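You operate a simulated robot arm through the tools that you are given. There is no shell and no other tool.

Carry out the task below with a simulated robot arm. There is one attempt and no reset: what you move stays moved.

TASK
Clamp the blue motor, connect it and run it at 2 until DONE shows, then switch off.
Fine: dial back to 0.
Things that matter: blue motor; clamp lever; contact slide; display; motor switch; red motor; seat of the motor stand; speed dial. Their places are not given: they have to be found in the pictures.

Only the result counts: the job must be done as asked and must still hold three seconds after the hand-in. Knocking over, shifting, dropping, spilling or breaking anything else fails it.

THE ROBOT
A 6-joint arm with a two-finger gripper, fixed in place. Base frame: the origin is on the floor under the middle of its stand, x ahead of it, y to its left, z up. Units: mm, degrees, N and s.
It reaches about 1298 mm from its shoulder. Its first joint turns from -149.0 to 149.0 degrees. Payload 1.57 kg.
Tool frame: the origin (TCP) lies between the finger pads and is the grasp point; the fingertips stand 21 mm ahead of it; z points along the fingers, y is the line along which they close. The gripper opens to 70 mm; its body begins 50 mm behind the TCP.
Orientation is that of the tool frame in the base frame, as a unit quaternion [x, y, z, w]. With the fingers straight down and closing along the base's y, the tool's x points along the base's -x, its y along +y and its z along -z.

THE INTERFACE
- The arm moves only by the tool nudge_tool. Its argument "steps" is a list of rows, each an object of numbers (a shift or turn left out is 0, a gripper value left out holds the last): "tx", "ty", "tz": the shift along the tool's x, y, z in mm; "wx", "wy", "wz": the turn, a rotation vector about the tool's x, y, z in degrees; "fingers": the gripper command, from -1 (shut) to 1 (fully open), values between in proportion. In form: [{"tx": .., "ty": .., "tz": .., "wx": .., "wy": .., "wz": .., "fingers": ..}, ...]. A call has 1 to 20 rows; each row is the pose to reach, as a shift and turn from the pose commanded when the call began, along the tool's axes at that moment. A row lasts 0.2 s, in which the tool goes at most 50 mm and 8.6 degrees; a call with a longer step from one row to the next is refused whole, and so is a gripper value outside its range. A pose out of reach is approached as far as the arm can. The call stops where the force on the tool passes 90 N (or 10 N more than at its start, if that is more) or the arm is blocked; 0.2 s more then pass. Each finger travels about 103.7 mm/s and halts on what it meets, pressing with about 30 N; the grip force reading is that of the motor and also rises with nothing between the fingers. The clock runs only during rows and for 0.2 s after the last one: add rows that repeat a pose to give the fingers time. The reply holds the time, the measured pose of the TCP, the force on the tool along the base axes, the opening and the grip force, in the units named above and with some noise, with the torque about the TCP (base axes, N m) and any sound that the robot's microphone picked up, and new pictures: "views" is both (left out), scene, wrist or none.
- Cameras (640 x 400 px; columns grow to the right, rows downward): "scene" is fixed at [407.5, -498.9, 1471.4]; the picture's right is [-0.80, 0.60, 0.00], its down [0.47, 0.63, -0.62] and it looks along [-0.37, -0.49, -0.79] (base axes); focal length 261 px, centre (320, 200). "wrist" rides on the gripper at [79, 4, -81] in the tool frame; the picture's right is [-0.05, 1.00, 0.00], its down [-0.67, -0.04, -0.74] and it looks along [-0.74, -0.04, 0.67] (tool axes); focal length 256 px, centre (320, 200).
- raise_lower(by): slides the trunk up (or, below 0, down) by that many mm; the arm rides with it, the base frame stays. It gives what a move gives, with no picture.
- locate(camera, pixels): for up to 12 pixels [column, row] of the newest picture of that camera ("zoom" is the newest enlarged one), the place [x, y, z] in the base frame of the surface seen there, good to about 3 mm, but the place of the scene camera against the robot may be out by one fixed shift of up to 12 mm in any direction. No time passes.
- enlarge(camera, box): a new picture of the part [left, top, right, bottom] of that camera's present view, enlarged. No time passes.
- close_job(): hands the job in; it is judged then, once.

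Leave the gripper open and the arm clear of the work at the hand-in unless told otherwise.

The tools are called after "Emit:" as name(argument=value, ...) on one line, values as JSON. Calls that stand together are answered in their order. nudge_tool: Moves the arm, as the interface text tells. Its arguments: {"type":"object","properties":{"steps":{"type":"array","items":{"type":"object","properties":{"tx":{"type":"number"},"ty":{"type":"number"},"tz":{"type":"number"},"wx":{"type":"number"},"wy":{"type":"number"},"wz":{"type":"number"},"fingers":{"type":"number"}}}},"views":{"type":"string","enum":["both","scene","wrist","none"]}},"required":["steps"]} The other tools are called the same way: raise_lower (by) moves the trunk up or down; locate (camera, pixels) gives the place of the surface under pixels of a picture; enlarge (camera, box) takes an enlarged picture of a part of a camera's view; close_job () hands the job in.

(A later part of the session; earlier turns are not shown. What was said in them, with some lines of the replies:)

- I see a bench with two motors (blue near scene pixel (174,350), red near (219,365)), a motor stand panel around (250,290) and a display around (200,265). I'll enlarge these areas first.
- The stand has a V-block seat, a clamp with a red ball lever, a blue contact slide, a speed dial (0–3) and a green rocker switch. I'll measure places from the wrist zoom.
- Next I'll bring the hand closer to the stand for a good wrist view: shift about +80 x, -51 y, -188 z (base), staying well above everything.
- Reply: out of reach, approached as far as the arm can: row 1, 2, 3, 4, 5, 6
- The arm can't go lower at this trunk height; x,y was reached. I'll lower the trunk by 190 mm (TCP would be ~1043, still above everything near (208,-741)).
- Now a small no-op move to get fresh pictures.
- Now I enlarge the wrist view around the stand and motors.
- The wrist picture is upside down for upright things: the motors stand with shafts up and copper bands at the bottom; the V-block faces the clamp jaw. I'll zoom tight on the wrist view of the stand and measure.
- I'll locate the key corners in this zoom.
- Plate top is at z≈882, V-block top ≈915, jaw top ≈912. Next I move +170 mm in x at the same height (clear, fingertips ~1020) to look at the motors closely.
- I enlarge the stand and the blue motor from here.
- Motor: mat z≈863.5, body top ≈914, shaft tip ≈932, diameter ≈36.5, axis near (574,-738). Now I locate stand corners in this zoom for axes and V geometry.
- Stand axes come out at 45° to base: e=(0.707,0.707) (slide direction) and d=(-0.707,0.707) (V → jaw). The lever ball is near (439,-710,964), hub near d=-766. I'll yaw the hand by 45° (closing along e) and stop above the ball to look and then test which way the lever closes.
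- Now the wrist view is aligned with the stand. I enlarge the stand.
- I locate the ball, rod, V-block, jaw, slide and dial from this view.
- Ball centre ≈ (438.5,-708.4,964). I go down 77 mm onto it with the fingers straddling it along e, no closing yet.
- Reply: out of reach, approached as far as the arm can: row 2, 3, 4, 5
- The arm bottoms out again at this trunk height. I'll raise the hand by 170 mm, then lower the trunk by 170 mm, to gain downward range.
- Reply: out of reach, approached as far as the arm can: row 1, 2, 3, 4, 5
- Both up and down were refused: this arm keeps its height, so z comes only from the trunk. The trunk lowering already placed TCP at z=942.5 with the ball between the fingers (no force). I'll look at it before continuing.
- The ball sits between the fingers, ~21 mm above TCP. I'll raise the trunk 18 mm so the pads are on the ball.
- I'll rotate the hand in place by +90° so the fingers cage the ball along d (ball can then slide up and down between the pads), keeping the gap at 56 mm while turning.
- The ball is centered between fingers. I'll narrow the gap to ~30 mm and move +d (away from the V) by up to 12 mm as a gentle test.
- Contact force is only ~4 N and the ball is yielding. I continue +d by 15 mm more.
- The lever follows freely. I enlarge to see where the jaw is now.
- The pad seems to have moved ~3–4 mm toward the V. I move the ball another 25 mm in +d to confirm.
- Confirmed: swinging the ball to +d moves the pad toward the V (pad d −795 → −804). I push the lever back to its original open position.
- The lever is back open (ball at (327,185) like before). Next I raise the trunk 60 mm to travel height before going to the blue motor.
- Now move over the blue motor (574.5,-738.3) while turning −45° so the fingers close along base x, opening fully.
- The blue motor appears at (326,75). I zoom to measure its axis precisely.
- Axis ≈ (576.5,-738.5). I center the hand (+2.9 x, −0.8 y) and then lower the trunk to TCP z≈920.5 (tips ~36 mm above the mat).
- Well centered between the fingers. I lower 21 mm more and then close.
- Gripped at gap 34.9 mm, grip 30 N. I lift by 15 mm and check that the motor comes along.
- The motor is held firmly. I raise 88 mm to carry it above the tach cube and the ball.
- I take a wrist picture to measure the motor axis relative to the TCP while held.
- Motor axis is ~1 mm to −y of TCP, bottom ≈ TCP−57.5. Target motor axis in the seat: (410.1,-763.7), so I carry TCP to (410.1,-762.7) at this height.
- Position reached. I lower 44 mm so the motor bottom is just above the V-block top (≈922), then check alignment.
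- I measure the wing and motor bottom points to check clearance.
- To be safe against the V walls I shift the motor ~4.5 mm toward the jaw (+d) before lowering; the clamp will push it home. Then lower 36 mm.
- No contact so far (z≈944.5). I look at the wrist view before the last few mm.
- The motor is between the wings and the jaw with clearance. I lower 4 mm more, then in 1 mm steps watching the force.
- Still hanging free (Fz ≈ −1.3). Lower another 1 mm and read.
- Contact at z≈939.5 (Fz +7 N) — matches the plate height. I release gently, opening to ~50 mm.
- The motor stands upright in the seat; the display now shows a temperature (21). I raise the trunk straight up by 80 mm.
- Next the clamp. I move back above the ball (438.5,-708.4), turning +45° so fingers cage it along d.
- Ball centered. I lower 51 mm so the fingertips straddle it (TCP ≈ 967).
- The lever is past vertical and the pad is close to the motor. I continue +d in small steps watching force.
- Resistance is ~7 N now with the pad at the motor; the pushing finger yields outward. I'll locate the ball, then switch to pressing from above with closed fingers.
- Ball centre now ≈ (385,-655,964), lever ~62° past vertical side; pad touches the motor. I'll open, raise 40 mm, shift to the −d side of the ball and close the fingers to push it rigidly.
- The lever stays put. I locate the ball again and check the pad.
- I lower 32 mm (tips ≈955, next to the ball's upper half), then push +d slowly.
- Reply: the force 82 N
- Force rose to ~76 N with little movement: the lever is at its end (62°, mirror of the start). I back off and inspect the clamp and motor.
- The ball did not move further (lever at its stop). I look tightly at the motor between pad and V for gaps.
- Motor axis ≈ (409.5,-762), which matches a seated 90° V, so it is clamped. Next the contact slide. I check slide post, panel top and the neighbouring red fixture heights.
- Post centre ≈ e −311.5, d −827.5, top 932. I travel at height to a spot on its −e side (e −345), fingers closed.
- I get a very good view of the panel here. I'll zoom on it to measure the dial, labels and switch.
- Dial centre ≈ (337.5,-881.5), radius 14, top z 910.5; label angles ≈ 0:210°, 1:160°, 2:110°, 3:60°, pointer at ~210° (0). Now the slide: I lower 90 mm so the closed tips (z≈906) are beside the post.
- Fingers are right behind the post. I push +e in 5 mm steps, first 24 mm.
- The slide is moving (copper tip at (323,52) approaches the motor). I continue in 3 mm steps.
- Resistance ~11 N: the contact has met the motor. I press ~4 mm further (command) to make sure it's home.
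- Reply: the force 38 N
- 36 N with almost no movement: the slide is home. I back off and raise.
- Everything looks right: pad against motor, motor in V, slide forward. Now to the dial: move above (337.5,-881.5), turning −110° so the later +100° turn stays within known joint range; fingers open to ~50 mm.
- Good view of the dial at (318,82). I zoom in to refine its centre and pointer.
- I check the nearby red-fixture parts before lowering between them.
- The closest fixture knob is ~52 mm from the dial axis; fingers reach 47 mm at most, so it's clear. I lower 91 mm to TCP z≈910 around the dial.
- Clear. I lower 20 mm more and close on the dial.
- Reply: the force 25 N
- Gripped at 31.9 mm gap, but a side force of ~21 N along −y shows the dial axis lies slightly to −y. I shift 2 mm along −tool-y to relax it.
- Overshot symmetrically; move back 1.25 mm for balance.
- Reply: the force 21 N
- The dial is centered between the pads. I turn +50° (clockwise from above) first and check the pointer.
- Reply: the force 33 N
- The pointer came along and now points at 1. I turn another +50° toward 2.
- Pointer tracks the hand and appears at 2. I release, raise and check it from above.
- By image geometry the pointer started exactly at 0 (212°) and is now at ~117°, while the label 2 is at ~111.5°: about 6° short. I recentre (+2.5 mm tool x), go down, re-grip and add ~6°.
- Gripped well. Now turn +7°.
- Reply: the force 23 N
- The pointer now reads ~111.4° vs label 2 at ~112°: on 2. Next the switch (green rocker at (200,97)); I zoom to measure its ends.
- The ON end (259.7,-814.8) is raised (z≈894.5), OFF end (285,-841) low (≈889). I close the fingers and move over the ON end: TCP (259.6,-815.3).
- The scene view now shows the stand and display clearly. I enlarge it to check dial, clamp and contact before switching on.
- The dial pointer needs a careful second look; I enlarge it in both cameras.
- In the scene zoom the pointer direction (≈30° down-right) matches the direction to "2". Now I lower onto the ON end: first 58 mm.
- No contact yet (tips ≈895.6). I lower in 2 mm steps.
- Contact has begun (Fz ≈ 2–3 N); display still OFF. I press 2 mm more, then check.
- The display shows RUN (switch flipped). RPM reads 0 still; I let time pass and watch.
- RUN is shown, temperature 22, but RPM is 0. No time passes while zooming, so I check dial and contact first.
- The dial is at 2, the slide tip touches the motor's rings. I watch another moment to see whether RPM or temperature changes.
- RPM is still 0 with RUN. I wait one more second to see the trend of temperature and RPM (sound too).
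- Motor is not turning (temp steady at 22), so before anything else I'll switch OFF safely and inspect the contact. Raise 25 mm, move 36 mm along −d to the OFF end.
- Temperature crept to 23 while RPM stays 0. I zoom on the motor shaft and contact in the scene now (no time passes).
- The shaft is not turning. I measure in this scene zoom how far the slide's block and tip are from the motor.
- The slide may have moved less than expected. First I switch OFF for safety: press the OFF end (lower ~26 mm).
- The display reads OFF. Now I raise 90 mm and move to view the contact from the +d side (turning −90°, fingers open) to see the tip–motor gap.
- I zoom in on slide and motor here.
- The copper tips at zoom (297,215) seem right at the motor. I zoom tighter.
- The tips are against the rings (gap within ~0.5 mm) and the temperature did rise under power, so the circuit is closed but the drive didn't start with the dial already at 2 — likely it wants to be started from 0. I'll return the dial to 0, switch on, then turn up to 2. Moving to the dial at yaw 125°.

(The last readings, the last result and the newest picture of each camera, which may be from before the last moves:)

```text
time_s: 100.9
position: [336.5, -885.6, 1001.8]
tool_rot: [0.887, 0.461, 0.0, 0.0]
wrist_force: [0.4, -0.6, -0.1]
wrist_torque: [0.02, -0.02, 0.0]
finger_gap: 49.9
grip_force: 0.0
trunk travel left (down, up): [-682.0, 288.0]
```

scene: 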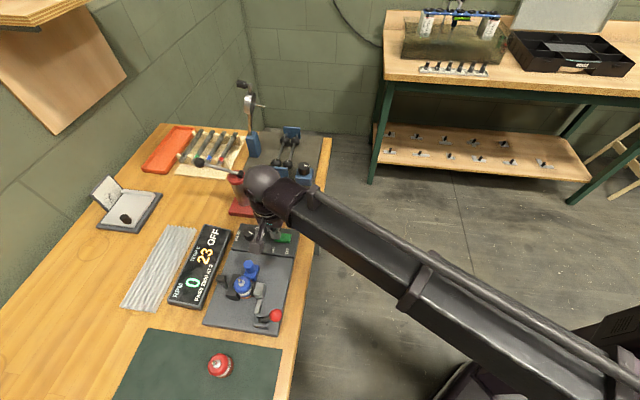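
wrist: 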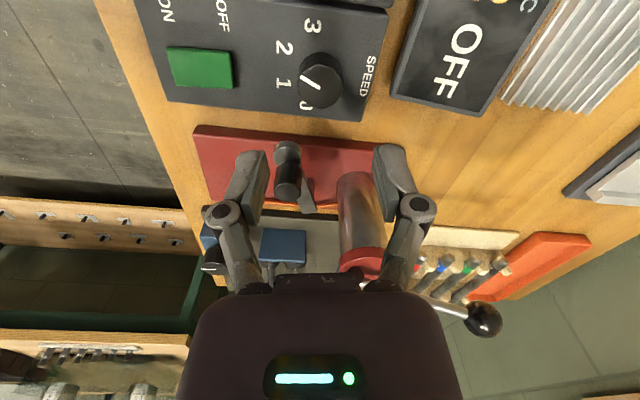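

Above the dial. I lower 90 mm and grip.

Emit:
raise_lower(by=-90)

Emit:
nudge_tool(steps=[{"fingers": 0}, {"fingers": -0.1}, {"fingers": -1}, {"fingers": -1}, {"fingers": -1}], views="wrist")

Emit:
enlarge(camera="wrist", box=[240, 60, 400, 220])

```text
time_s: 102.2
position: [335.3, -885.9, 910.7]
tool_rot: [0.887, 0.462, 0.0, 0.001]
wrist_force: [-0.3, 0.9, -0.4]
wrist_torque: [0.0, -0.02, 0.02]
finger_gap: 49.8
grip_force: 0.1
trunk travel left (down, up): [-592.0, 378.0]
```

```text
time_s: 103.4
position: [336.5, -885.3, 911.7]
tool_rot: [0.887, 0.461, 0.0, 0.0]
wrist_force: [1.5, -1.5, 1.7]
wrist_torque: [0.06, 0.0, -0.01]
finger_gap: 31.7
grip_force: 32.1
trunk travel left (down, up): [-592.0, 378.0]
```

wrist: 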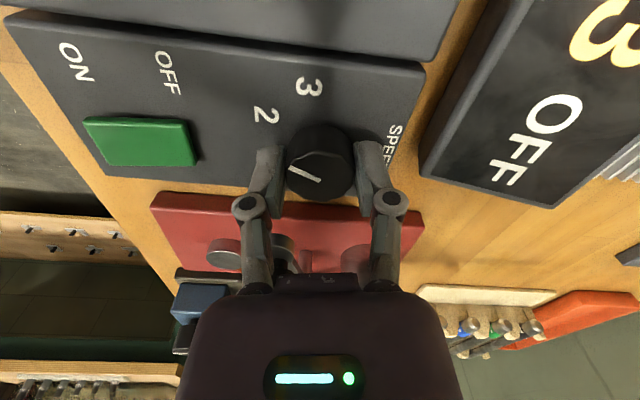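

```text
2.50 times, centred on (320, 140) of wrist
```

zoom: 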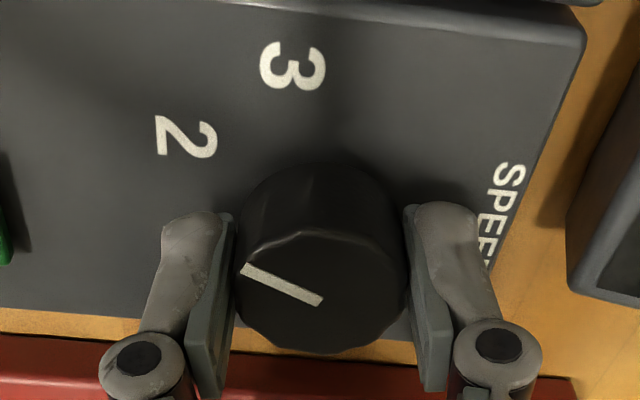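

Nicely centered (≈2 N). I turn −100° (counter-clockwise from above) back to 0.

Emit:
nudge_tool(steps=[{"wz": -7.7}, {"wz": -15.4}, {"wz": -23.1}, {"wz": -30.8}, {"wz": -38.5}, {"wz": -46.2}, {"wz": -53.9}, {"wz": -61.6}, {"wz": -69.3}, {"wz": -77}, {"wz": -84.7}, {"wz": -92.4}, {"wz": -100}, {"wz": -100}], views="wrist")

Emit:
enlarge(camera="wrist", box=[240, 60, 400, 220])

```text
time_s: 106.4
position: [337.7, -884.3, 911.3]
tool_rot: [0.215, 0.977, -0.001, 0.0]
wrist_force: [6.1, -1.0, 2.2]
wrist_torque: [-0.41, -0.63, -0.28]
finger_gap: 31.9
grip_force: 32.3
trunk travel left (down, up): [-592.0, 378.0]
```

wrist: 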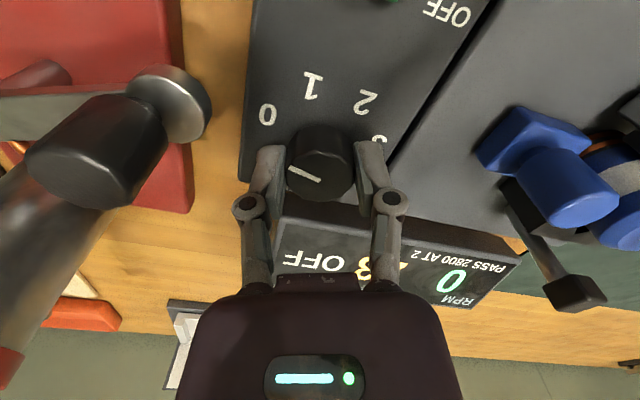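

```text
2.50 times, centred on (320, 140) of wrist
```

zoom: 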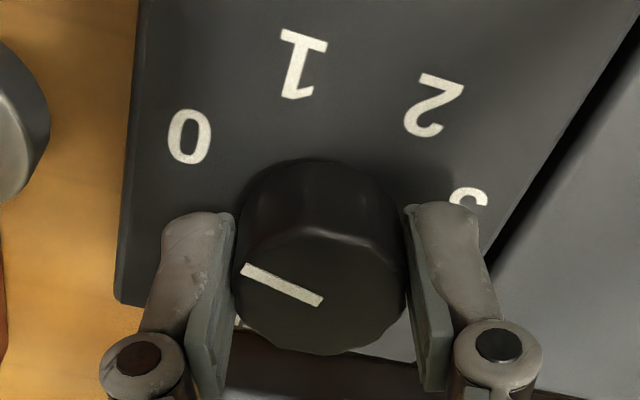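

Torque −0.28 N·m at the end suggests the 0 stop. I release, raise and check the pointer.

Emit:
nudge_tool(steps=[{"fingers": 0}, {"fingers": 0.43}, {"fingers": 0.43}], views="none")

Emit:
raise_lower(by=70)

Emit:
nudge_tool(steps=[{"tz": 0}], views="wrist")

Emit:
enlarge(camera="wrist", box=[240, 10, 400, 150])

```text
time_s: 107.2
position: [335.4, -885.2, 910.1]
tool_rot: [0.215, 0.977, 0.0, -0.001]
wrist_force: [0.4, 0.8, -0.5]
wrist_torque: [0.0, 0.02, -0.03]
finger_gap: 50.1
grip_force: 0.1
trunk travel left (down, up): [-592.0, 378.0]
```

```text
time_s: 108.2
position: [335.4, -884.2, 980.3]
tool_rot: [0.216, 0.976, 0.0, 0.001]
wrist_force: [-0.2, 0.4, 0.0]
wrist_torque: [0.02, 0.0, 0.02]
finger_gap: 49.9
grip_force: 0.0
trunk travel left (down, up): [-662.0, 308.0]
```

```text
time_s: 108.7
position: [336.2, -885.0, 981.2]
tool_rot: [0.216, 0.976, 0.001, 0.0]
wrist_force: [0.6, -0.3, -0.3]
wrist_torque: [-0.01, 0.02, -0.01]
finger_gap: 50.1
grip_force: 0.0
trunk travel left (down, up): [-662.0, 308.0]
```

wrist: 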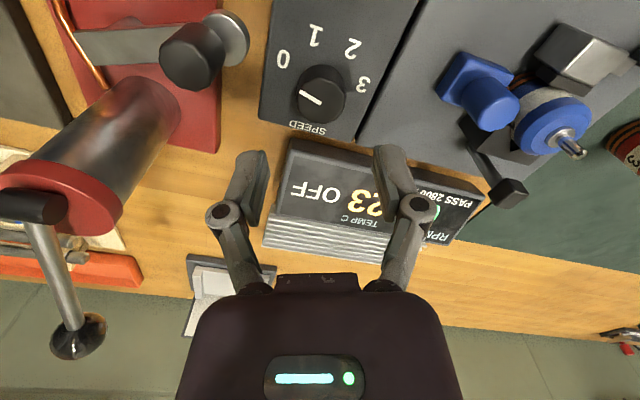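

```text
2.86 times, centred on (320, 80) of wrist
```

zoom: 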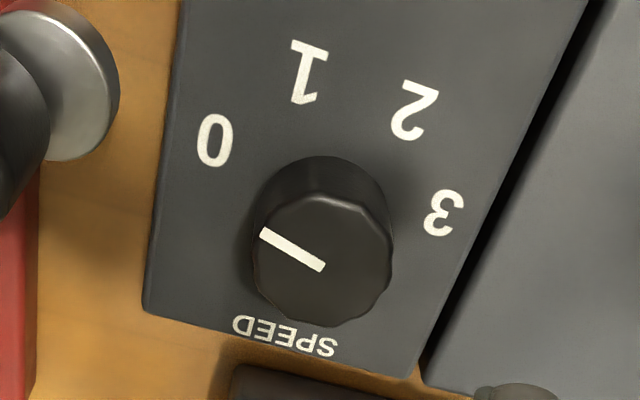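

The pointer is exactly on 0. On the way to the switch I'll re-press the contact slide while watching the tips from the side: move to the −e side of the post with yaw 45°, fingers closed.

Emit:
nudge_tool(steps=[{"tx": 4, "ty": 24, "wz": 6.7, "fingers": -1}, {"tx": 8, "ty": 48, "wz": 13.4}, {"tx": 11.8, "ty": 71.4, "wz": 20}, {"tx": 11.8, "ty": 71.4, "wz": 20}], views="wrist")

```text
time_s: 109.7
position: [356.4, -813.2, 981.8]
tool_rot: [0.382, 0.924, 0.001, 0.0]
wrist_force: [0.7, 0.1, -0.1]
wrist_torque: [-0.01, 0.01, -0.03]
finger_gap: 0.2
grip_force: 28.6
trunk travel left (down, up): [-662.0, 308.0]
```

wrist: 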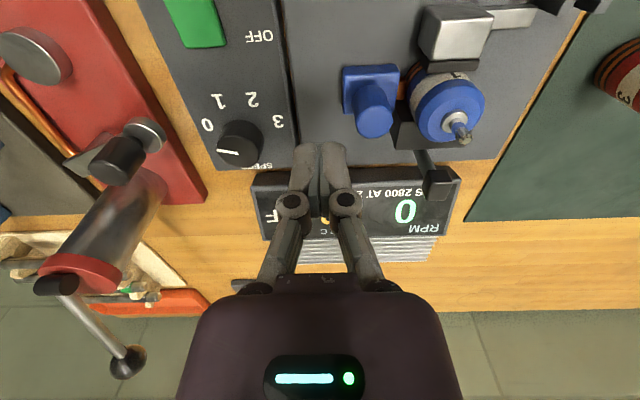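

Emit:
enlarge(camera="wrist", box=[335, 50, 485, 150])

Emit:
locate(camera="wrist", pixels=[[374, 125], [360, 120], [390, 120], [403, 85], [375, 75], [395, 75], [442, 100], [350, 75]])

```text
4.00 times, centred on (410, 100) of wrist
```

zoom: 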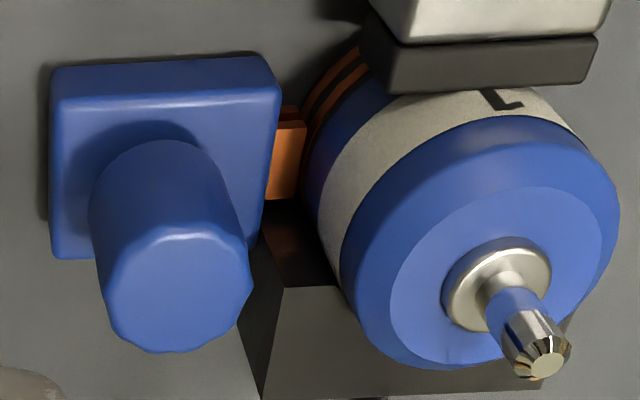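

```text
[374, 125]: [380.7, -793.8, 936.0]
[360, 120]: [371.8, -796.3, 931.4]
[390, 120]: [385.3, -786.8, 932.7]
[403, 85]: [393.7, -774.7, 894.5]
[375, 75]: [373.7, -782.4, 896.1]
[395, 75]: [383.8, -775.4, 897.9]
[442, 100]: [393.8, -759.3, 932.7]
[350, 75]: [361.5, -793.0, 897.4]
```

The copper tab visibly bridges block and ring (travel ≈20 mm). Since I'm here I give it one more firm press to be sure: lower 55 mm and push.

Emit:
raise_lower(by=-55)

Emit:
nudge_tool(steps=[{"ty": 4}, {"ty": 8}, {"ty": 12}, {"ty": 16}, {"ty": 19}, {"ty": 19}], views="wrist")

Emit:
enlarge(camera="wrist", box=[310, 60, 460, 180])

```text
time_s: 110.6
position: [354.2, -815.2, 926.0]
tool_rot: [0.383, 0.924, 0.0, 0.0]
wrist_force: [0.1, -0.7, -0.9]
wrist_torque: [-0.03, 0.02, 0.0]
finger_gap: 0.0
grip_force: 28.9
trunk travel left (down, up): [-607.0, 363.0]
```

```text
time_s: 112.0
position: [361.9, -805.9, 925.1]
tool_rot: [0.384, 0.923, -0.003, -0.001]
wrist_force: [-32.7, -43.0, 11.6]
wrist_torque: [0.29, -0.33, -0.18]
finger_gap: 0.0
grip_force: 28.9
trunk travel left (down, up): [-607.0, 363.0]
```

wrist: 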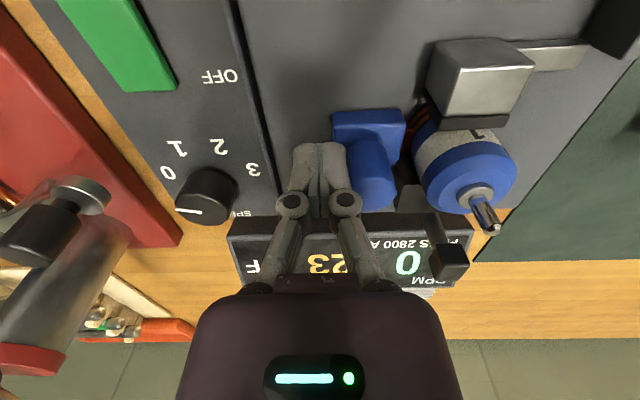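

```text
3.33 times, centred on (385, 120) of wrist
```

zoom: 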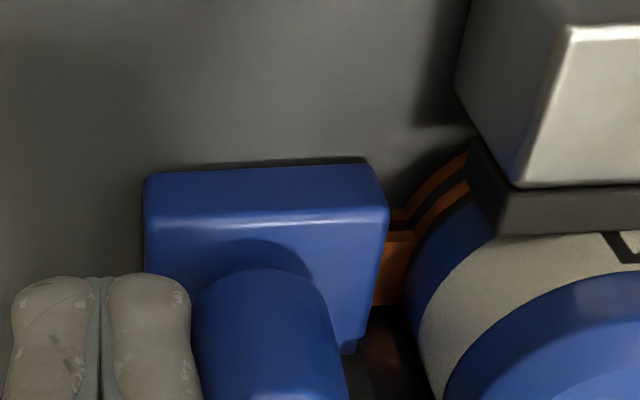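

54 N, nothing moves: contact is solid. I back off, raise 25 mm and go to the ON end of the switch (262.4,-818.1).

Emit:
nudge_tool(steps=[{"ty": -8}, {"ty": -16}, {"ty": -25}, {"ty": -25}], views="none")

Emit:
raise_lower(by=28)

Emit:
nudge_tool(steps=[{"tx": 21, "ty": -20.7}, {"tx": 42, "ty": -41.3}, {"tx": 62.9, "ty": -62}, {"tx": 62.9, "ty": -62}], views="both")

```text
time_s: 113.0
position: [350.7, -820.0, 926.1]
tool_rot: [0.382, 0.924, 0.001, 0.0]
wrist_force: [-0.7, -0.3, 0.1]
wrist_torque: [-0.01, -0.01, 0.02]
finger_gap: 0.2
grip_force: 29.3
trunk travel left (down, up): [-607.0, 363.0]
```

```text
time_s: 113.7
position: [351.6, -819.1, 955.0]
tool_rot: [0.382, 0.924, 0.0, -0.001]
wrist_force: [-0.6, -0.1, 0.2]
wrist_torque: [-0.02, 0.0, 0.03]
finger_gap: 0.0
grip_force: 28.9
trunk travel left (down, up): [-635.0, 335.0]
```

```text
time_s: 114.7
position: [263.4, -818.9, 955.0]
tool_rot: [0.383, 0.924, 0.0, 0.0]
wrist_force: [-0.6, 0.6, 0.6]
wrist_torque: [0.01, -0.02, 0.0]
finger_gap: 0.2
grip_force: 28.8
trunk travel left (down, up): [-635.0, 335.0]
```

scene: 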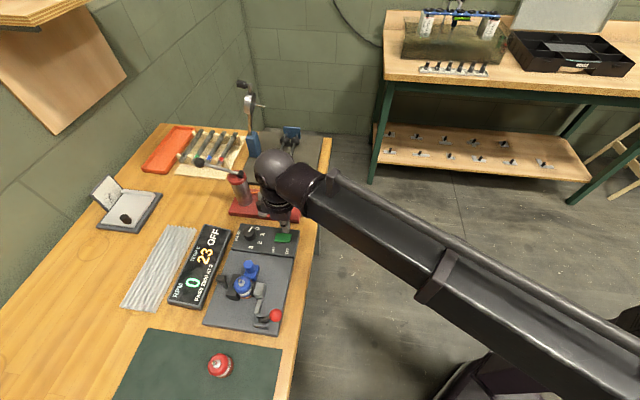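
wrist: 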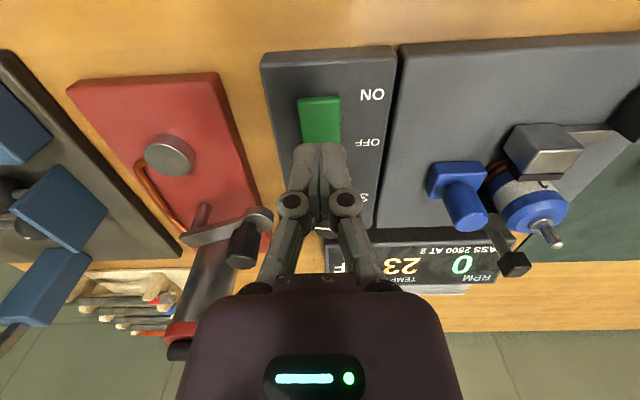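

Now press ON: lower 40 mm, then 3–4 mm more.

Emit:
raise_lower(by=-40)

Emit:
raise_lower(by=-4)

Emit:
nudge_tool(steps=[{"tz": 0}], views="both")

```text
time_s: 115.6
position: [261.5, -818.8, 913.7]
tool_rot: [0.382, 0.924, 0.0, 0.0]
wrist_force: [-0.5, -0.3, 0.0]
wrist_torque: [0.03, 0.0, -0.01]
finger_gap: 0.0
grip_force: 28.6
trunk travel left (down, up): [-595.0, 375.0]
```

```text
time_s: 116.1
position: [262.5, -818.8, 911.1]
tool_rot: [0.382, 0.924, 0.0, 0.0]
wrist_force: [-0.8, -0.2, 5.1]
wrist_torque: [-0.07, 0.01, -0.02]
finger_gap: 6.0
grip_force: 28.7
trunk travel left (down, up): [-591.0, 379.0]
```

```text
time_s: 116.5
position: [261.8, -817.8, 911.2]
tool_rot: [0.381, 0.924, 0.0, 0.001]
wrist_force: [-0.8, -0.5, 5.2]
wrist_torque: [-0.03, -0.01, 0.03]
finger_gap: 5.8
grip_force: 28.9
trunk travel left (down, up): [-591.0, 379.0]
```

scene: 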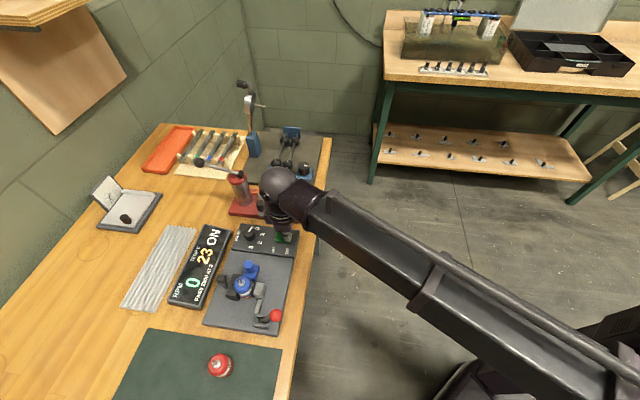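
wrist: 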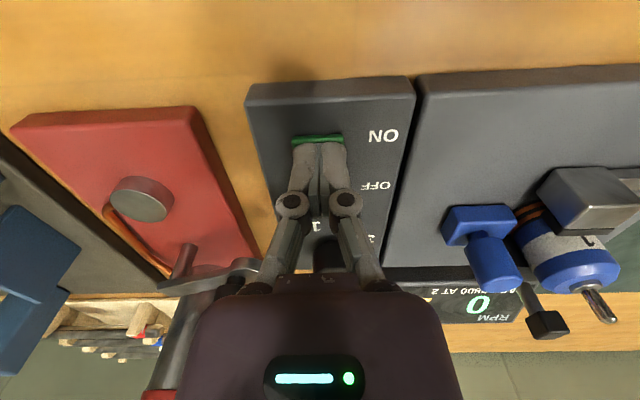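

Display: ON, RPM 0, TEMP 23 (dial at 0). I raise 45 mm and go to the dial at yaw 25° to turn it up.

Emit:
raise_lower(by=45)

Emit:
nudge_tool(steps=[{"tx": -25, "ty": 1, "wz": -5}, {"tx": -50, "ty": 2.5, "wz": -10, "fingers": 0.43}, {"tx": -75, "ty": 3.7, "wz": -15}, {"tx": -99.6, "ty": 4.9, "wz": -20}, {"tx": -99.6, "ty": 4.9, "wz": -20}], views="wrist")

```text
time_s: 117.4
position: [262.4, -819.5, 955.5]
tool_rot: [0.382, 0.924, 0.0, 0.001]
wrist_force: [-0.1, 0.8, -0.2]
wrist_torque: [-0.01, -0.02, 0.02]
finger_gap: 0.0
grip_force: 27.9
trunk travel left (down, up): [-636.0, 334.0]
```

```text
time_s: 118.6
position: [336.9, -885.9, 954.7]
tool_rot: [0.216, 0.976, 0.001, 0.0]
wrist_force: [-0.4, 0.9, 0.0]
wrist_torque: [-0.03, -0.03, -0.01]
finger_gap: 50.1
grip_force: 0.0
trunk travel left (down, up): [-636.0, 334.0]
```

wrist: 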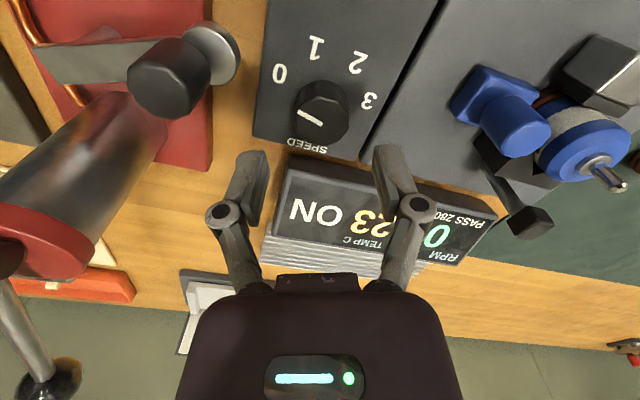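

Display ON, RPM 0. I lower 44 mm and grip the dial.

Emit:
raise_lower(by=-44)

Emit:
nudge_tool(steps=[{"fingers": 0}, {"fingers": -0.1}, {"fingers": -1}, {"fingers": -1}], views="wrist")

```text
time_s: 119.5
position: [337.1, -885.7, 910.5]
tool_rot: [0.217, 0.976, -0.001, 0.0]
wrist_force: [-0.5, -0.2, -0.7]
wrist_torque: [-0.01, 0.0, -0.03]
finger_gap: 50.0
grip_force: 0.0
trunk travel left (down, up): [-592.0, 378.0]
```

```text
time_s: 120.5
position: [337.1, -884.6, 911.5]
tool_rot: [0.216, 0.976, 0.0, 0.0]
wrist_force: [2.6, 8.5, -1.3]
wrist_torque: [0.25, -0.25, -0.09]
finger_gap: 31.6
grip_force: 31.9
trunk travel left (down, up): [-592.0, 378.0]
```

wrist: 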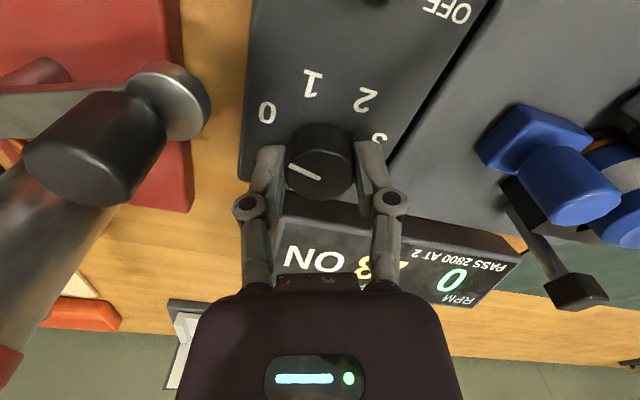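

Gripped. I turn +50° (to 1) and check RPM.

Emit:
nudge_tool(steps=[{"wz": 8}, {"wz": 16}, {"wz": 24}, {"wz": 32}, {"wz": 40}, {"wz": 50}], views="both")

```text
refused: row 6 steps farther than a row can; nothing moved
```

The last row was too large; I redo it with even steps.

Emit:
nudge_tool(steps=[{"wz": 8.4}, {"wz": 16.8}, {"wz": 25.2}, {"wz": 33.6}, {"wz": 42}, {"wz": 50}], views="both")

Emit:
enlarge(camera="scene", box=[165, 215, 265, 315])

```text
time_s: 121.8
position: [336.6, -886.2, 911.0]
tool_rot: [0.609, 0.793, 0.0, 0.001]
wrist_force: [-2.2, 10.2, -4.2]
wrist_torque: [0.32, 0.05, -0.03]
finger_gap: 31.8
grip_force: 31.8
trunk travel left (down, up): [-592.0, 378.0]
```

scene: 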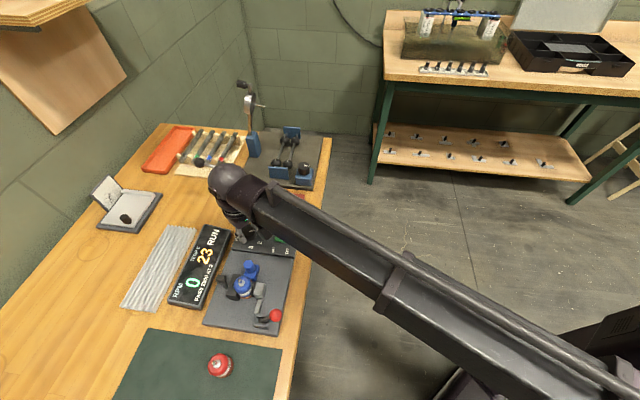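
wrist: 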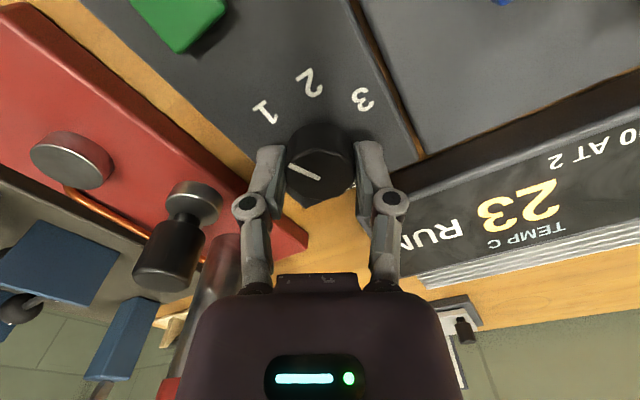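

```text
4.00 times, centred on (215, 265) of scene
```

zoom: 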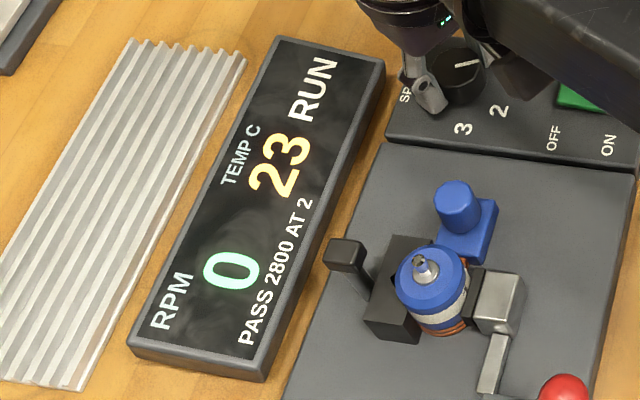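

RUN is displayed at dial 1 but RPM is still 0 and no sound is reported. I wait 2 s holding the dial and look again.

Emit:
nudge_tool(steps=[{"wz": 0}, {"wz": 0}, {"wz": 0}, {"wz": 0}, {"wz": 0}, {"wz": 0}, {"wz": 0}, {"wz": 0}], views="scene")

Emit:
enlarge(camera="scene", box=[165, 225, 285, 325])

```text
time_s: 123.7
position: [337.1, -886.1, 911.0]
tool_rot: [0.609, 0.794, -0.001, 0.0]
wrist_force: [-6.5, 12.0, -6.2]
wrist_torque: [0.19, 0.16, -0.05]
finger_gap: 32.0
grip_force: 31.9
trunk travel left (down, up): [-592.0, 378.0]
```

scene: 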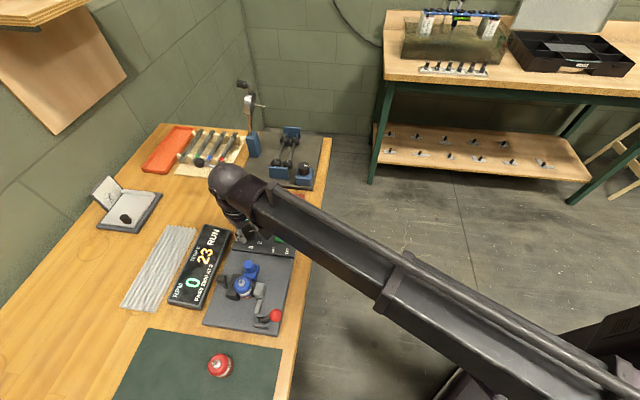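

```text
4.00 times, centred on (225, 275) of scene
```

zoom: 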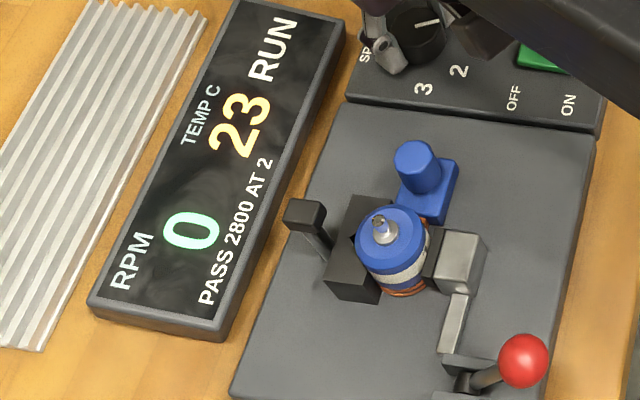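

Holding at 1 gives no RPM and almost no heating. A possible cause is a sub-millimetre gap at the contact after release. I'll set the dial to 2 now (+50°), then press the slide while watching the RPM.

Emit:
nudge_tool(steps=[{"wz": 8.4}, {"wz": 16.8}, {"wz": 25.2}, {"wz": 33.6}, {"wz": 42}, {"wz": 50}, {"wz": 50}], views="both")

Emit:
enlarge(camera="wrist", box=[240, 60, 400, 220])

```text
time_s: 125.2
position: [334.6, -885.6, 911.7]
tool_rot: [0.888, 0.461, 0.001, -0.001]
wrist_force: [-15.8, 15.4, -11.7]
wrist_torque: [-0.21, 0.39, -0.01]
finger_gap: 31.6
grip_force: 31.8
trunk travel left (down, up): [-592.0, 378.0]
```

scene: 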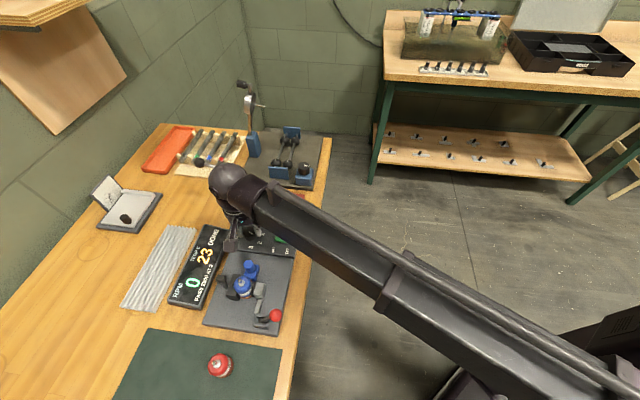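
wrist: 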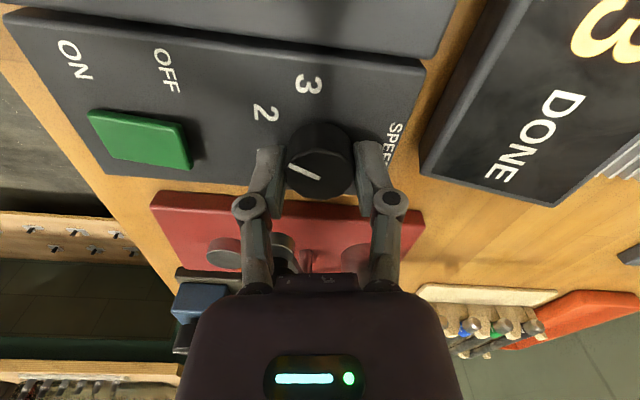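

```text
2.50 times, centred on (320, 140) of wrist
```

zoom: 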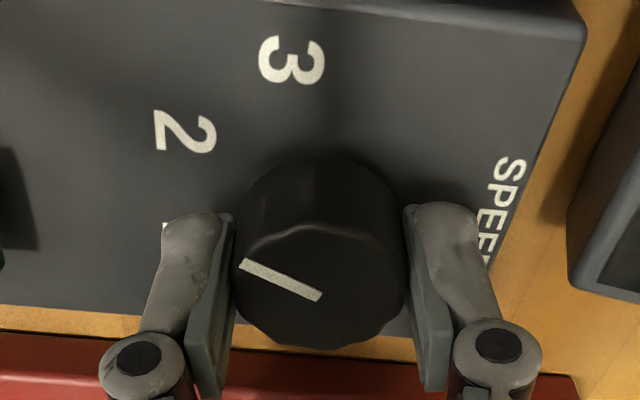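

The display now shows DONE. I zoom in on it to read everything.

Emit:
enlarge(camera="scene", box=[165, 225, 285, 325])

```text
4.00 times, centred on (225, 275) of scene
```

zoom: 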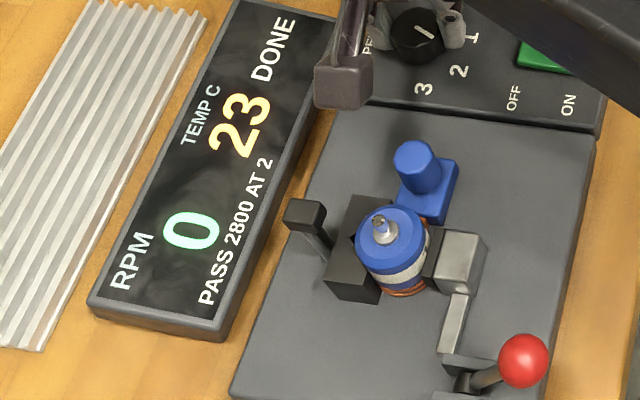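

DONE is shown, although RPM still reads 0 — I'll note that. No time passes while I take one close-up of the shaft for comparison; then I switch off at once.

Emit:
enlarge(camera="scene", box=[235, 260, 265, 285])

Emit:
nudge_tool(steps=[{"fingers": 0}, {"fingers": 0.43}], views="none")

Emit:
raise_lower(by=45)

```text
16.00 times, centred on (250, 272) of scene
```

zoom: 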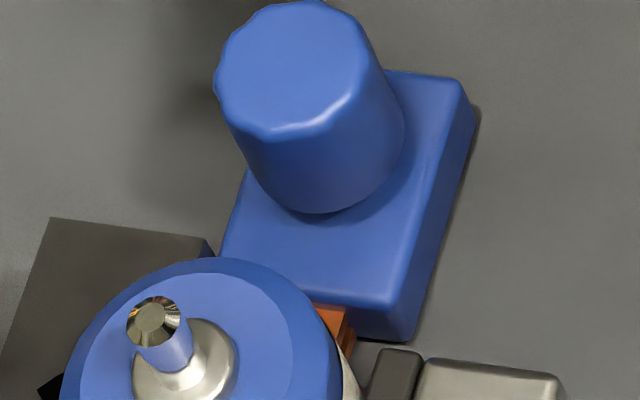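

```text
time_s: 125.8
position: [337.5, -886.3, 911.4]
tool_rot: [0.887, 0.462, 0.0, 0.001]
wrist_force: [-0.2, 0.2, 0.5]
wrist_torque: [0.0, 0.0, -0.01]
finger_gap: 50.0
grip_force: 0.0
trunk travel left (down, up): [-592.0, 378.0]
```

```text
time_s: 126.7
position: [336.1, -885.2, 956.2]
tool_rot: [0.887, 0.462, 0.0, 0.0]
wrist_force: [0.3, 0.0, -0.1]
wrist_torque: [0.04, 0.0, -0.03]
finger_gap: 50.1
grip_force: 0.1
trunk travel left (down, up): [-637.0, 333.0]
```

Now to the OFF end (285,-840.7), closing the fingers and turning +10°.

Emit:
nudge_tool(steps=[{"tx": 2.3, "ty": -22.5, "wz": 3.4, "fingers": -1}, {"tx": 4.6, "ty": -45, "wz": 6.8}, {"tx": 6.9, "ty": -67.4, "wz": 10}, {"tx": 6.9, "ty": -67.4, "wz": 10}], views="wrist")

Emit:
raise_lower(by=-42)

Emit:
raise_lower(by=-4)

Emit:
nudge_tool(steps=[{"tz": 0}], views="both")

```text
time_s: 127.7
position: [286.1, -841.8, 956.7]
tool_rot: [0.924, 0.383, 0.0, 0.0]
wrist_force: [0.7, 0.4, 0.2]
wrist_torque: [0.01, -0.01, 0.0]
finger_gap: 0.1
grip_force: 28.8
trunk travel left (down, up): [-637.0, 333.0]
```

wrist: 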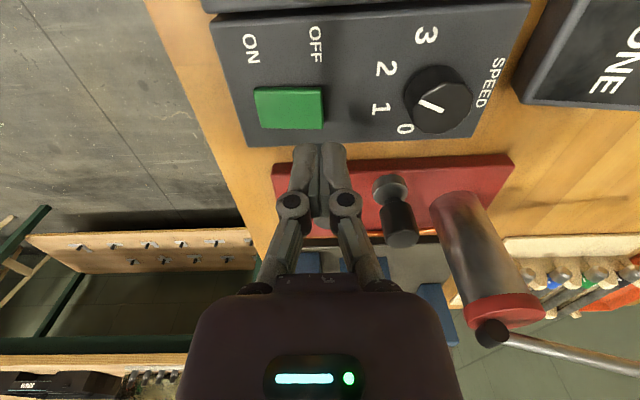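

```text
time_s: 128.6
position: [285.0, -841.3, 914.3]
tool_rot: [0.923, 0.384, 0.0, 0.0]
wrist_force: [0.2, 0.8, 0.1]
wrist_torque: [-0.03, 0.01, 0.0]
finger_gap: 0.0
grip_force: 28.6
trunk travel left (down, up): [-595.0, 375.0]
```

```text
time_s: 129.1
position: [285.7, -841.5, 909.5]
tool_rot: [0.924, 0.384, 0.0, 0.0]
wrist_force: [0.6, 0.5, 0.0]
wrist_torque: [-0.03, -0.02, 0.01]
finger_gap: 0.2
grip_force: 28.8
trunk travel left (down, up): [-591.0, 379.0]
```

```text
time_s: 129.5
position: [285.7, -841.6, 909.7]
tool_rot: [0.924, 0.383, 0.0, 0.0]
wrist_force: [-0.3, -0.3, 0.0]
wrist_torque: [0.02, 0.02, -0.01]
finger_gap: 0.1
grip_force: 29.1
trunk travel left (down, up): [-591.0, 379.0]
```

scene: 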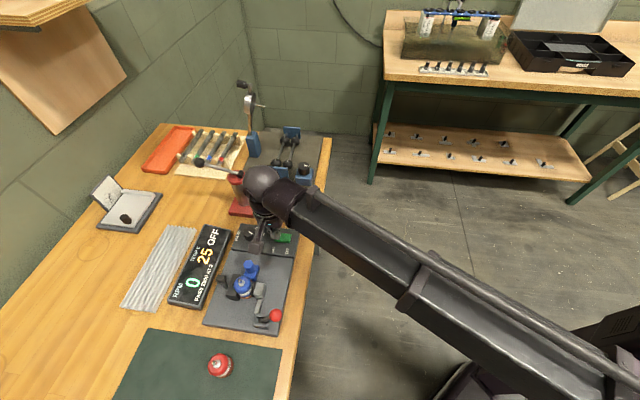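
wrist: 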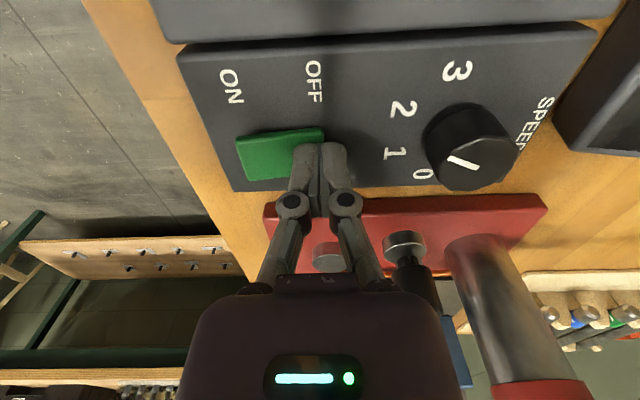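

The display shows OFF, 25 °C. I zoom in to read any result and check the shaft.

Emit:
enlarge(camera="scene", box=[165, 225, 285, 325])

Emit:
enlarge(camera="scene", box=[235, 260, 265, 285])

```text
4.00 times, centred on (225, 275) of scene
```

zoom: 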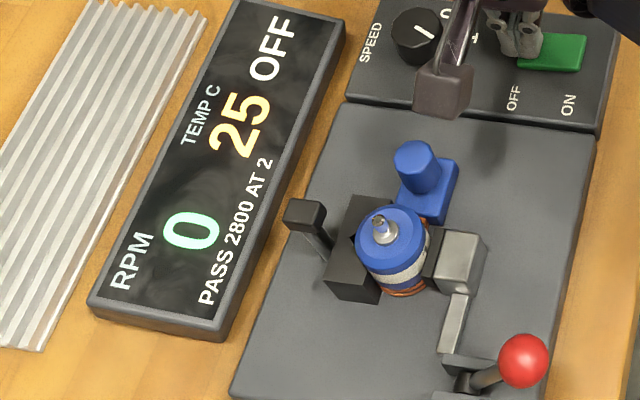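

```text
16.00 times, centred on (250, 272) of scene
```

zoom: 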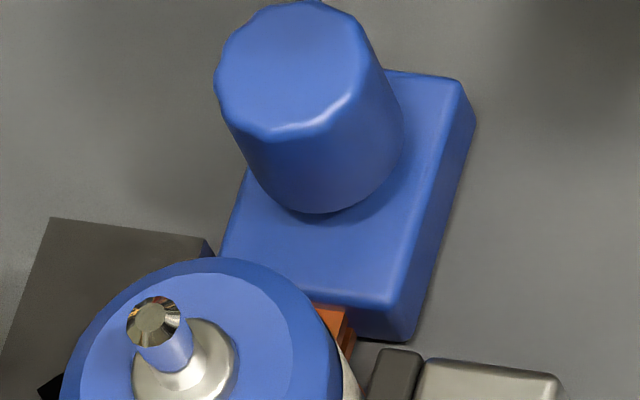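

Switched off. The shaft looks the same in both pictures, so RPM 0 goes into my report; DONE did show. Now the dial goes back to 0: raise 45 mm and return over the dial.

Emit:
raise_lower(by=46)

Emit:
nudge_tool(steps=[{"tx": 1.7, "ty": 22, "wz": -3.4}, {"tx": 3.4, "ty": 44, "wz": -6.7, "fingers": 0.43}, {"tx": 5.2, "ty": 66.7, "wz": -10}, {"tx": 5.2, "ty": 66.7, "wz": -10}], views="wrist")

```text
time_s: 130.4
position: [285.1, -842.6, 956.4]
tool_rot: [0.924, 0.383, 0.0, 0.0]
wrist_force: [0.3, -0.7, -1.2]
wrist_torque: [0.02, 0.0, 0.01]
finger_gap: 0.2
grip_force: 28.8
trunk travel left (down, up): [-637.0, 333.0]
```

```text
time_s: 131.4
position: [336.7, -884.3, 955.9]
tool_rot: [0.887, 0.463, -0.001, 0.001]
wrist_force: [0.0, 0.0, 0.3]
wrist_torque: [-0.03, 0.04, 0.01]
finger_gap: 50.2
grip_force: 0.0
trunk travel left (down, up): [-637.0, 333.0]
```

wrist: 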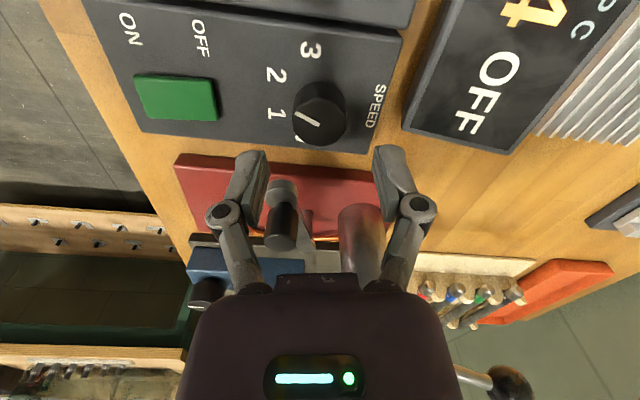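

Over the dial. I lower 45 mm, grip it and turn −100° to 0.

Emit:
raise_lower(by=-45)

Emit:
nudge_tool(steps=[{"fingers": 0}, {"fingers": -0.1}, {"fingers": -1}, {"fingers": -1}, {"fingers": -1}], views="wrist")

Emit:
nudge_tool(steps=[{"wz": -7.7}, {"wz": -15.4}, {"wz": -23.1}, {"wz": -30.8}, {"wz": -38.5}, {"wz": -46.2}, {"wz": -53.9}, {"wz": -61.6}, {"wz": -69.3}, {"wz": -77}, {"wz": -84.7}, {"wz": -92.4}, {"wz": -100}, {"wz": -102}, {"wz": -102}], views="wrist")

Emit:
enlarge(camera="wrist", box=[240, 60, 400, 220])

```text
time_s: 132.3
position: [337.1, -885.3, 911.3]
tool_rot: [0.887, 0.462, 0.0, 0.0]
wrist_force: [-0.4, 0.2, 0.2]
wrist_torque: [0.0, -0.03, 0.0]
finger_gap: 50.1
grip_force: 0.1
trunk travel left (down, up): [-592.0, 378.0]
```

```text
time_s: 133.5
position: [335.5, -884.8, 911.3]
tool_rot: [0.887, 0.462, 0.0, 0.0]
wrist_force: [-1.3, 0.7, -0.3]
wrist_torque: [0.06, 0.04, 0.0]
finger_gap: 32.2
grip_force: 32.1
trunk travel left (down, up): [-592.0, 378.0]
```

wrist: 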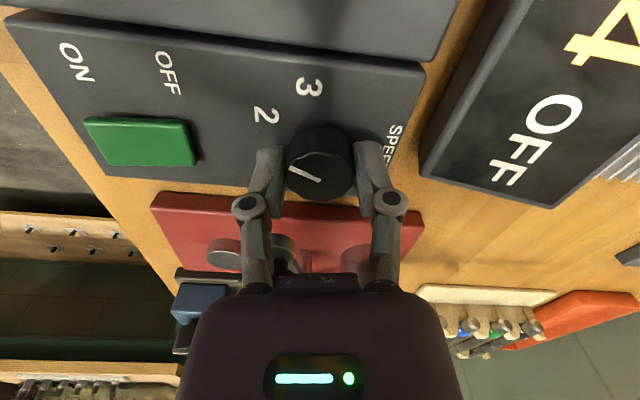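

```text
time_s: 136.7
position: [336.7, -883.5, 910.4]
tool_rot: [0.198, 0.98, 0.0, 0.0]
wrist_force: [1.6, 2.6, 0.9]
wrist_torque: [-0.05, -0.17, -0.46]
finger_gap: 31.5
grip_force: 31.9
trunk travel left (down, up): [-592.0, 378.0]
```

wrist: 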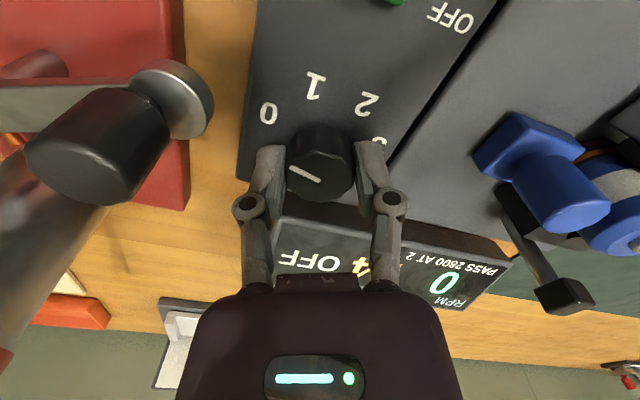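

```text
2.50 times, centred on (320, 140) of wrist
```

zoom: 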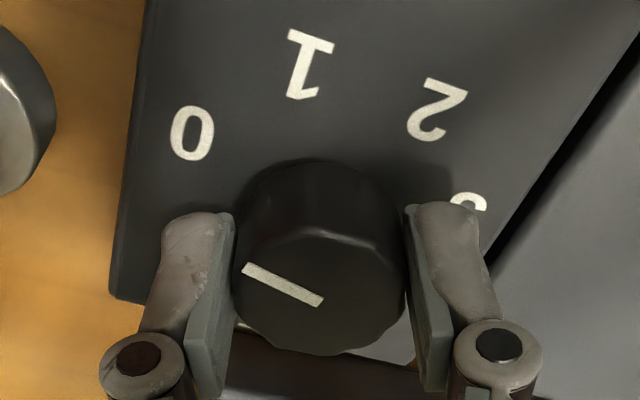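

Torque −0.46 N·m: at the 0 stop. I release, raise well clear and check.

Emit:
nudge_tool(steps=[{"wz": 1.5}, {"wz": 1.5, "fingers": 0}, {"wz": 1.5, "fingers": 0.43}, {"wz": 1.5, "fingers": 0.43}], views="none")

Emit:
raise_lower(by=70)

Emit:
nudge_tool(steps=[{"tz": 0, "fingers": 0.6}], views="both")

Emit:
enlarge(camera="wrist", box=[240, 10, 400, 150])

```text
time_s: 137.7
position: [337.9, -886.6, 911.3]
tool_rot: [0.212, 0.977, -0.001, 0.001]
wrist_force: [0.1, -0.3, 0.6]
wrist_torque: [0.01, -0.01, 0.02]
finger_gap: 49.9
grip_force: 0.0
trunk travel left (down, up): [-592.0, 378.0]
```

```text
time_s: 138.8
position: [337.2, -884.9, 981.1]
tool_rot: [0.212, 0.977, 0.0, 0.0]
wrist_force: [0.1, 0.7, -0.6]
wrist_torque: [0.0, 0.0, 0.02]
finger_gap: 50.2
grip_force: 0.0
trunk travel left (down, up): [-662.0, 308.0]
```

```text
time_s: 139.2
position: [336.2, -884.1, 980.6]
tool_rot: [0.212, 0.977, 0.001, 0.0]
wrist_force: [-0.7, -0.4, 0.7]
wrist_torque: [0.01, 0.02, 0.01]
finger_gap: 56.2
grip_force: 0.1
trunk travel left (down, up): [-662.0, 308.0]
```

scene: 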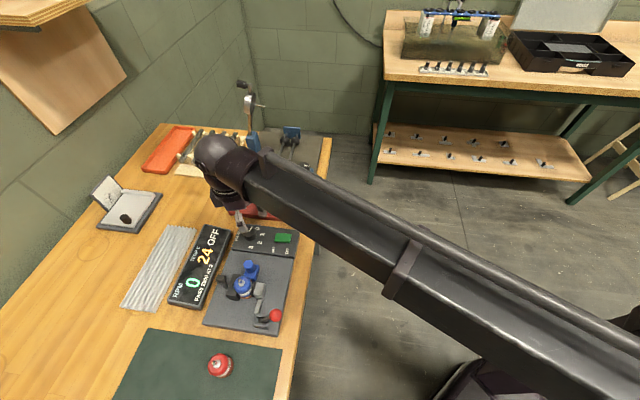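
wrist: 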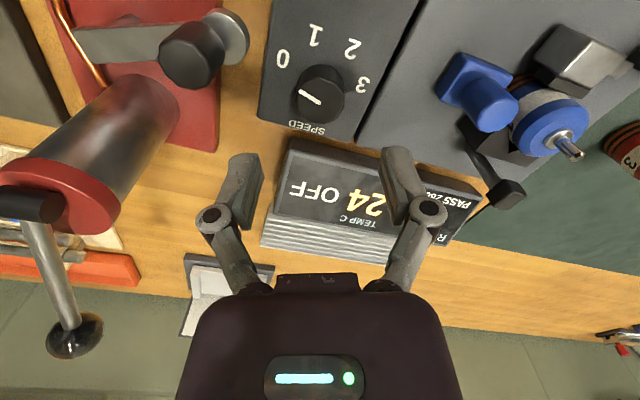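

```text
2.86 times, centred on (320, 80) of wrist
```

zoom: 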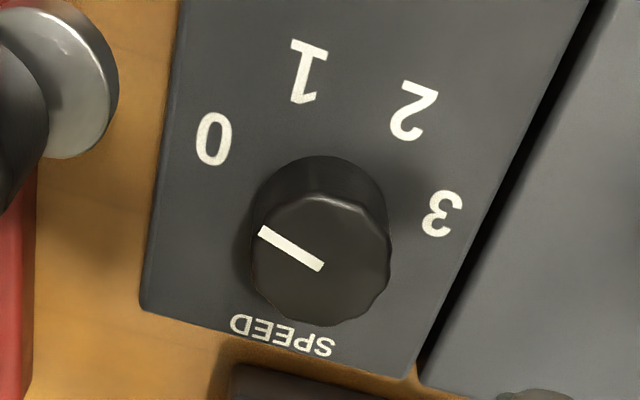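

Dial is at 0, display OFF, temperature falling (24). Now I open the gripper fully, raise 90 mm and retreat from the bench.

Emit:
raise_lower(by=90)

Emit:
nudge_tool(steps=[{"tx": 33, "ty": 18, "fingers": 1}, {"tx": 67, "ty": 36}, {"tx": 100, "ty": 54}, {"tx": 134, "ty": 73}, {"tx": 168, "ty": 91}, {"tx": 201, "ty": 109}, {"tx": 201, "ty": 109}], views="both")

Emit:
enlarge(camera="scene", box=[165, 215, 305, 335])

```text
time_s: 140.4
position: [335.7, -884.8, 1071.5]
tool_rot: [0.213, 0.977, 0.0, 0.0]
wrist_force: [1.1, 0.4, -0.5]
wrist_torque: [-0.01, 0.04, -0.04]
finger_gap: 56.1
grip_force: 0.1
trunk travel left (down, up): [-752.0, 218.0]
```

```text
time_s: 142.0
position: [198.4, -703.1, 1071.3]
tool_rot: [0.212, 0.977, 0.0, -0.001]
wrist_force: [0.0, 0.0, -0.3]
wrist_torque: [0.06, -0.01, -0.04]
finger_gap: 70.3
grip_force: 0.1
trunk travel left (down, up): [-752.0, 218.0]
```

scene: 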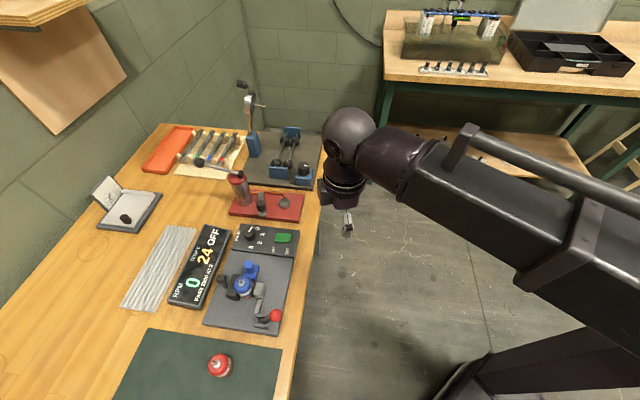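
wrist: 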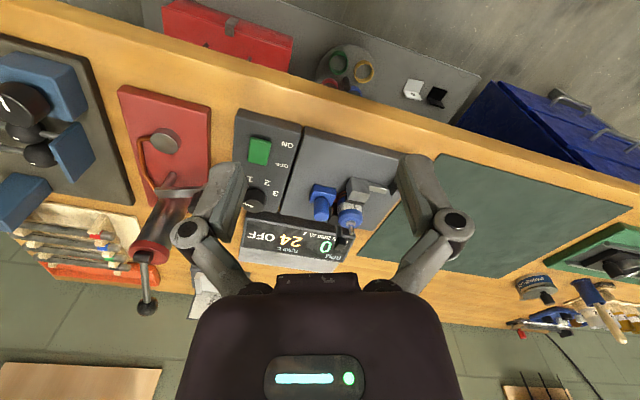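

```text
3.33 times, centred on (235, 275) of scene
```

zoom: 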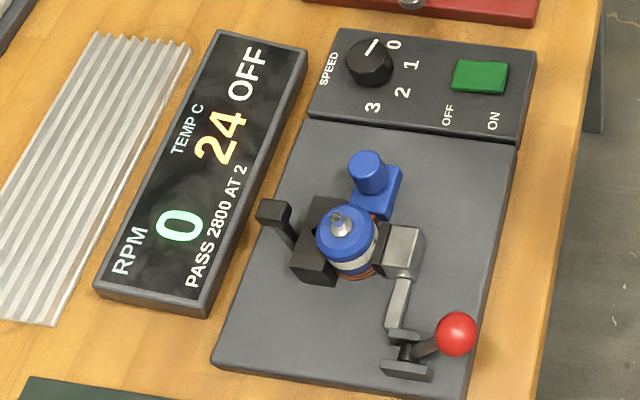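

Final state: display OFF, dial at 0, blue motor clamped and connected in the stand, red motor untouched, gripper open and clear of the bench. The instruction was to run at 2 until DONE showed; it did, then I switched off. I'm handing in. The RPM field stayed at 0 throughout, including while RUN and DONE showed, and the shaft looked still. Only the temperature rise (21→25 °C) suggests the motor was powered.

Emit:
close_job()

```text
The job is handed in.
```

The sequence is finished and DONE showed, but the RPM display read 0 the whole time, so I can't confirm the blue motor turned.

**Final state**
- **Blue motor:** it stands in the seat with the clamp lever at its stop and the contact slide pushed against its rings.
- **Controls:** the switch is off and the dial is back on 0.
- **Everything else:** I didn't touch the red motor. The gripper is open and clear of the bench.

**The RPM reading**
- **What I saw:** RPM stayed at 0 during RUN and when DONE showed. The display says "PASS 2800 AT 2", the shaft looked identical in close-ups taken at DONE and after switch-off, and the microphone picked up no sound.
- **What suggests it had power:** the temperature rose from 21 to 25 °C, mainly with the dial at 2, and dropped again after switch-off.
- **What it could mean:** a faulty RPM pickup, or a motor that draws current without turning. Don't treat DONE as proof that it reached 2800.

**The run was not continuous**
- **First run:** I ran it for about 5 s with the dial already at 2. I switched off when no RPM showed and pressed the contact slide again.
- **Second run:** I started from 0 and paused at 1 for about 2 s on the way up. DONE appeared as the dial reached 2, so the timer may have counted time from the first run or at 1.
- **Switch-off:** it went off about 4 s after I saw DONE, because the hand had to move from the dial to the switch.
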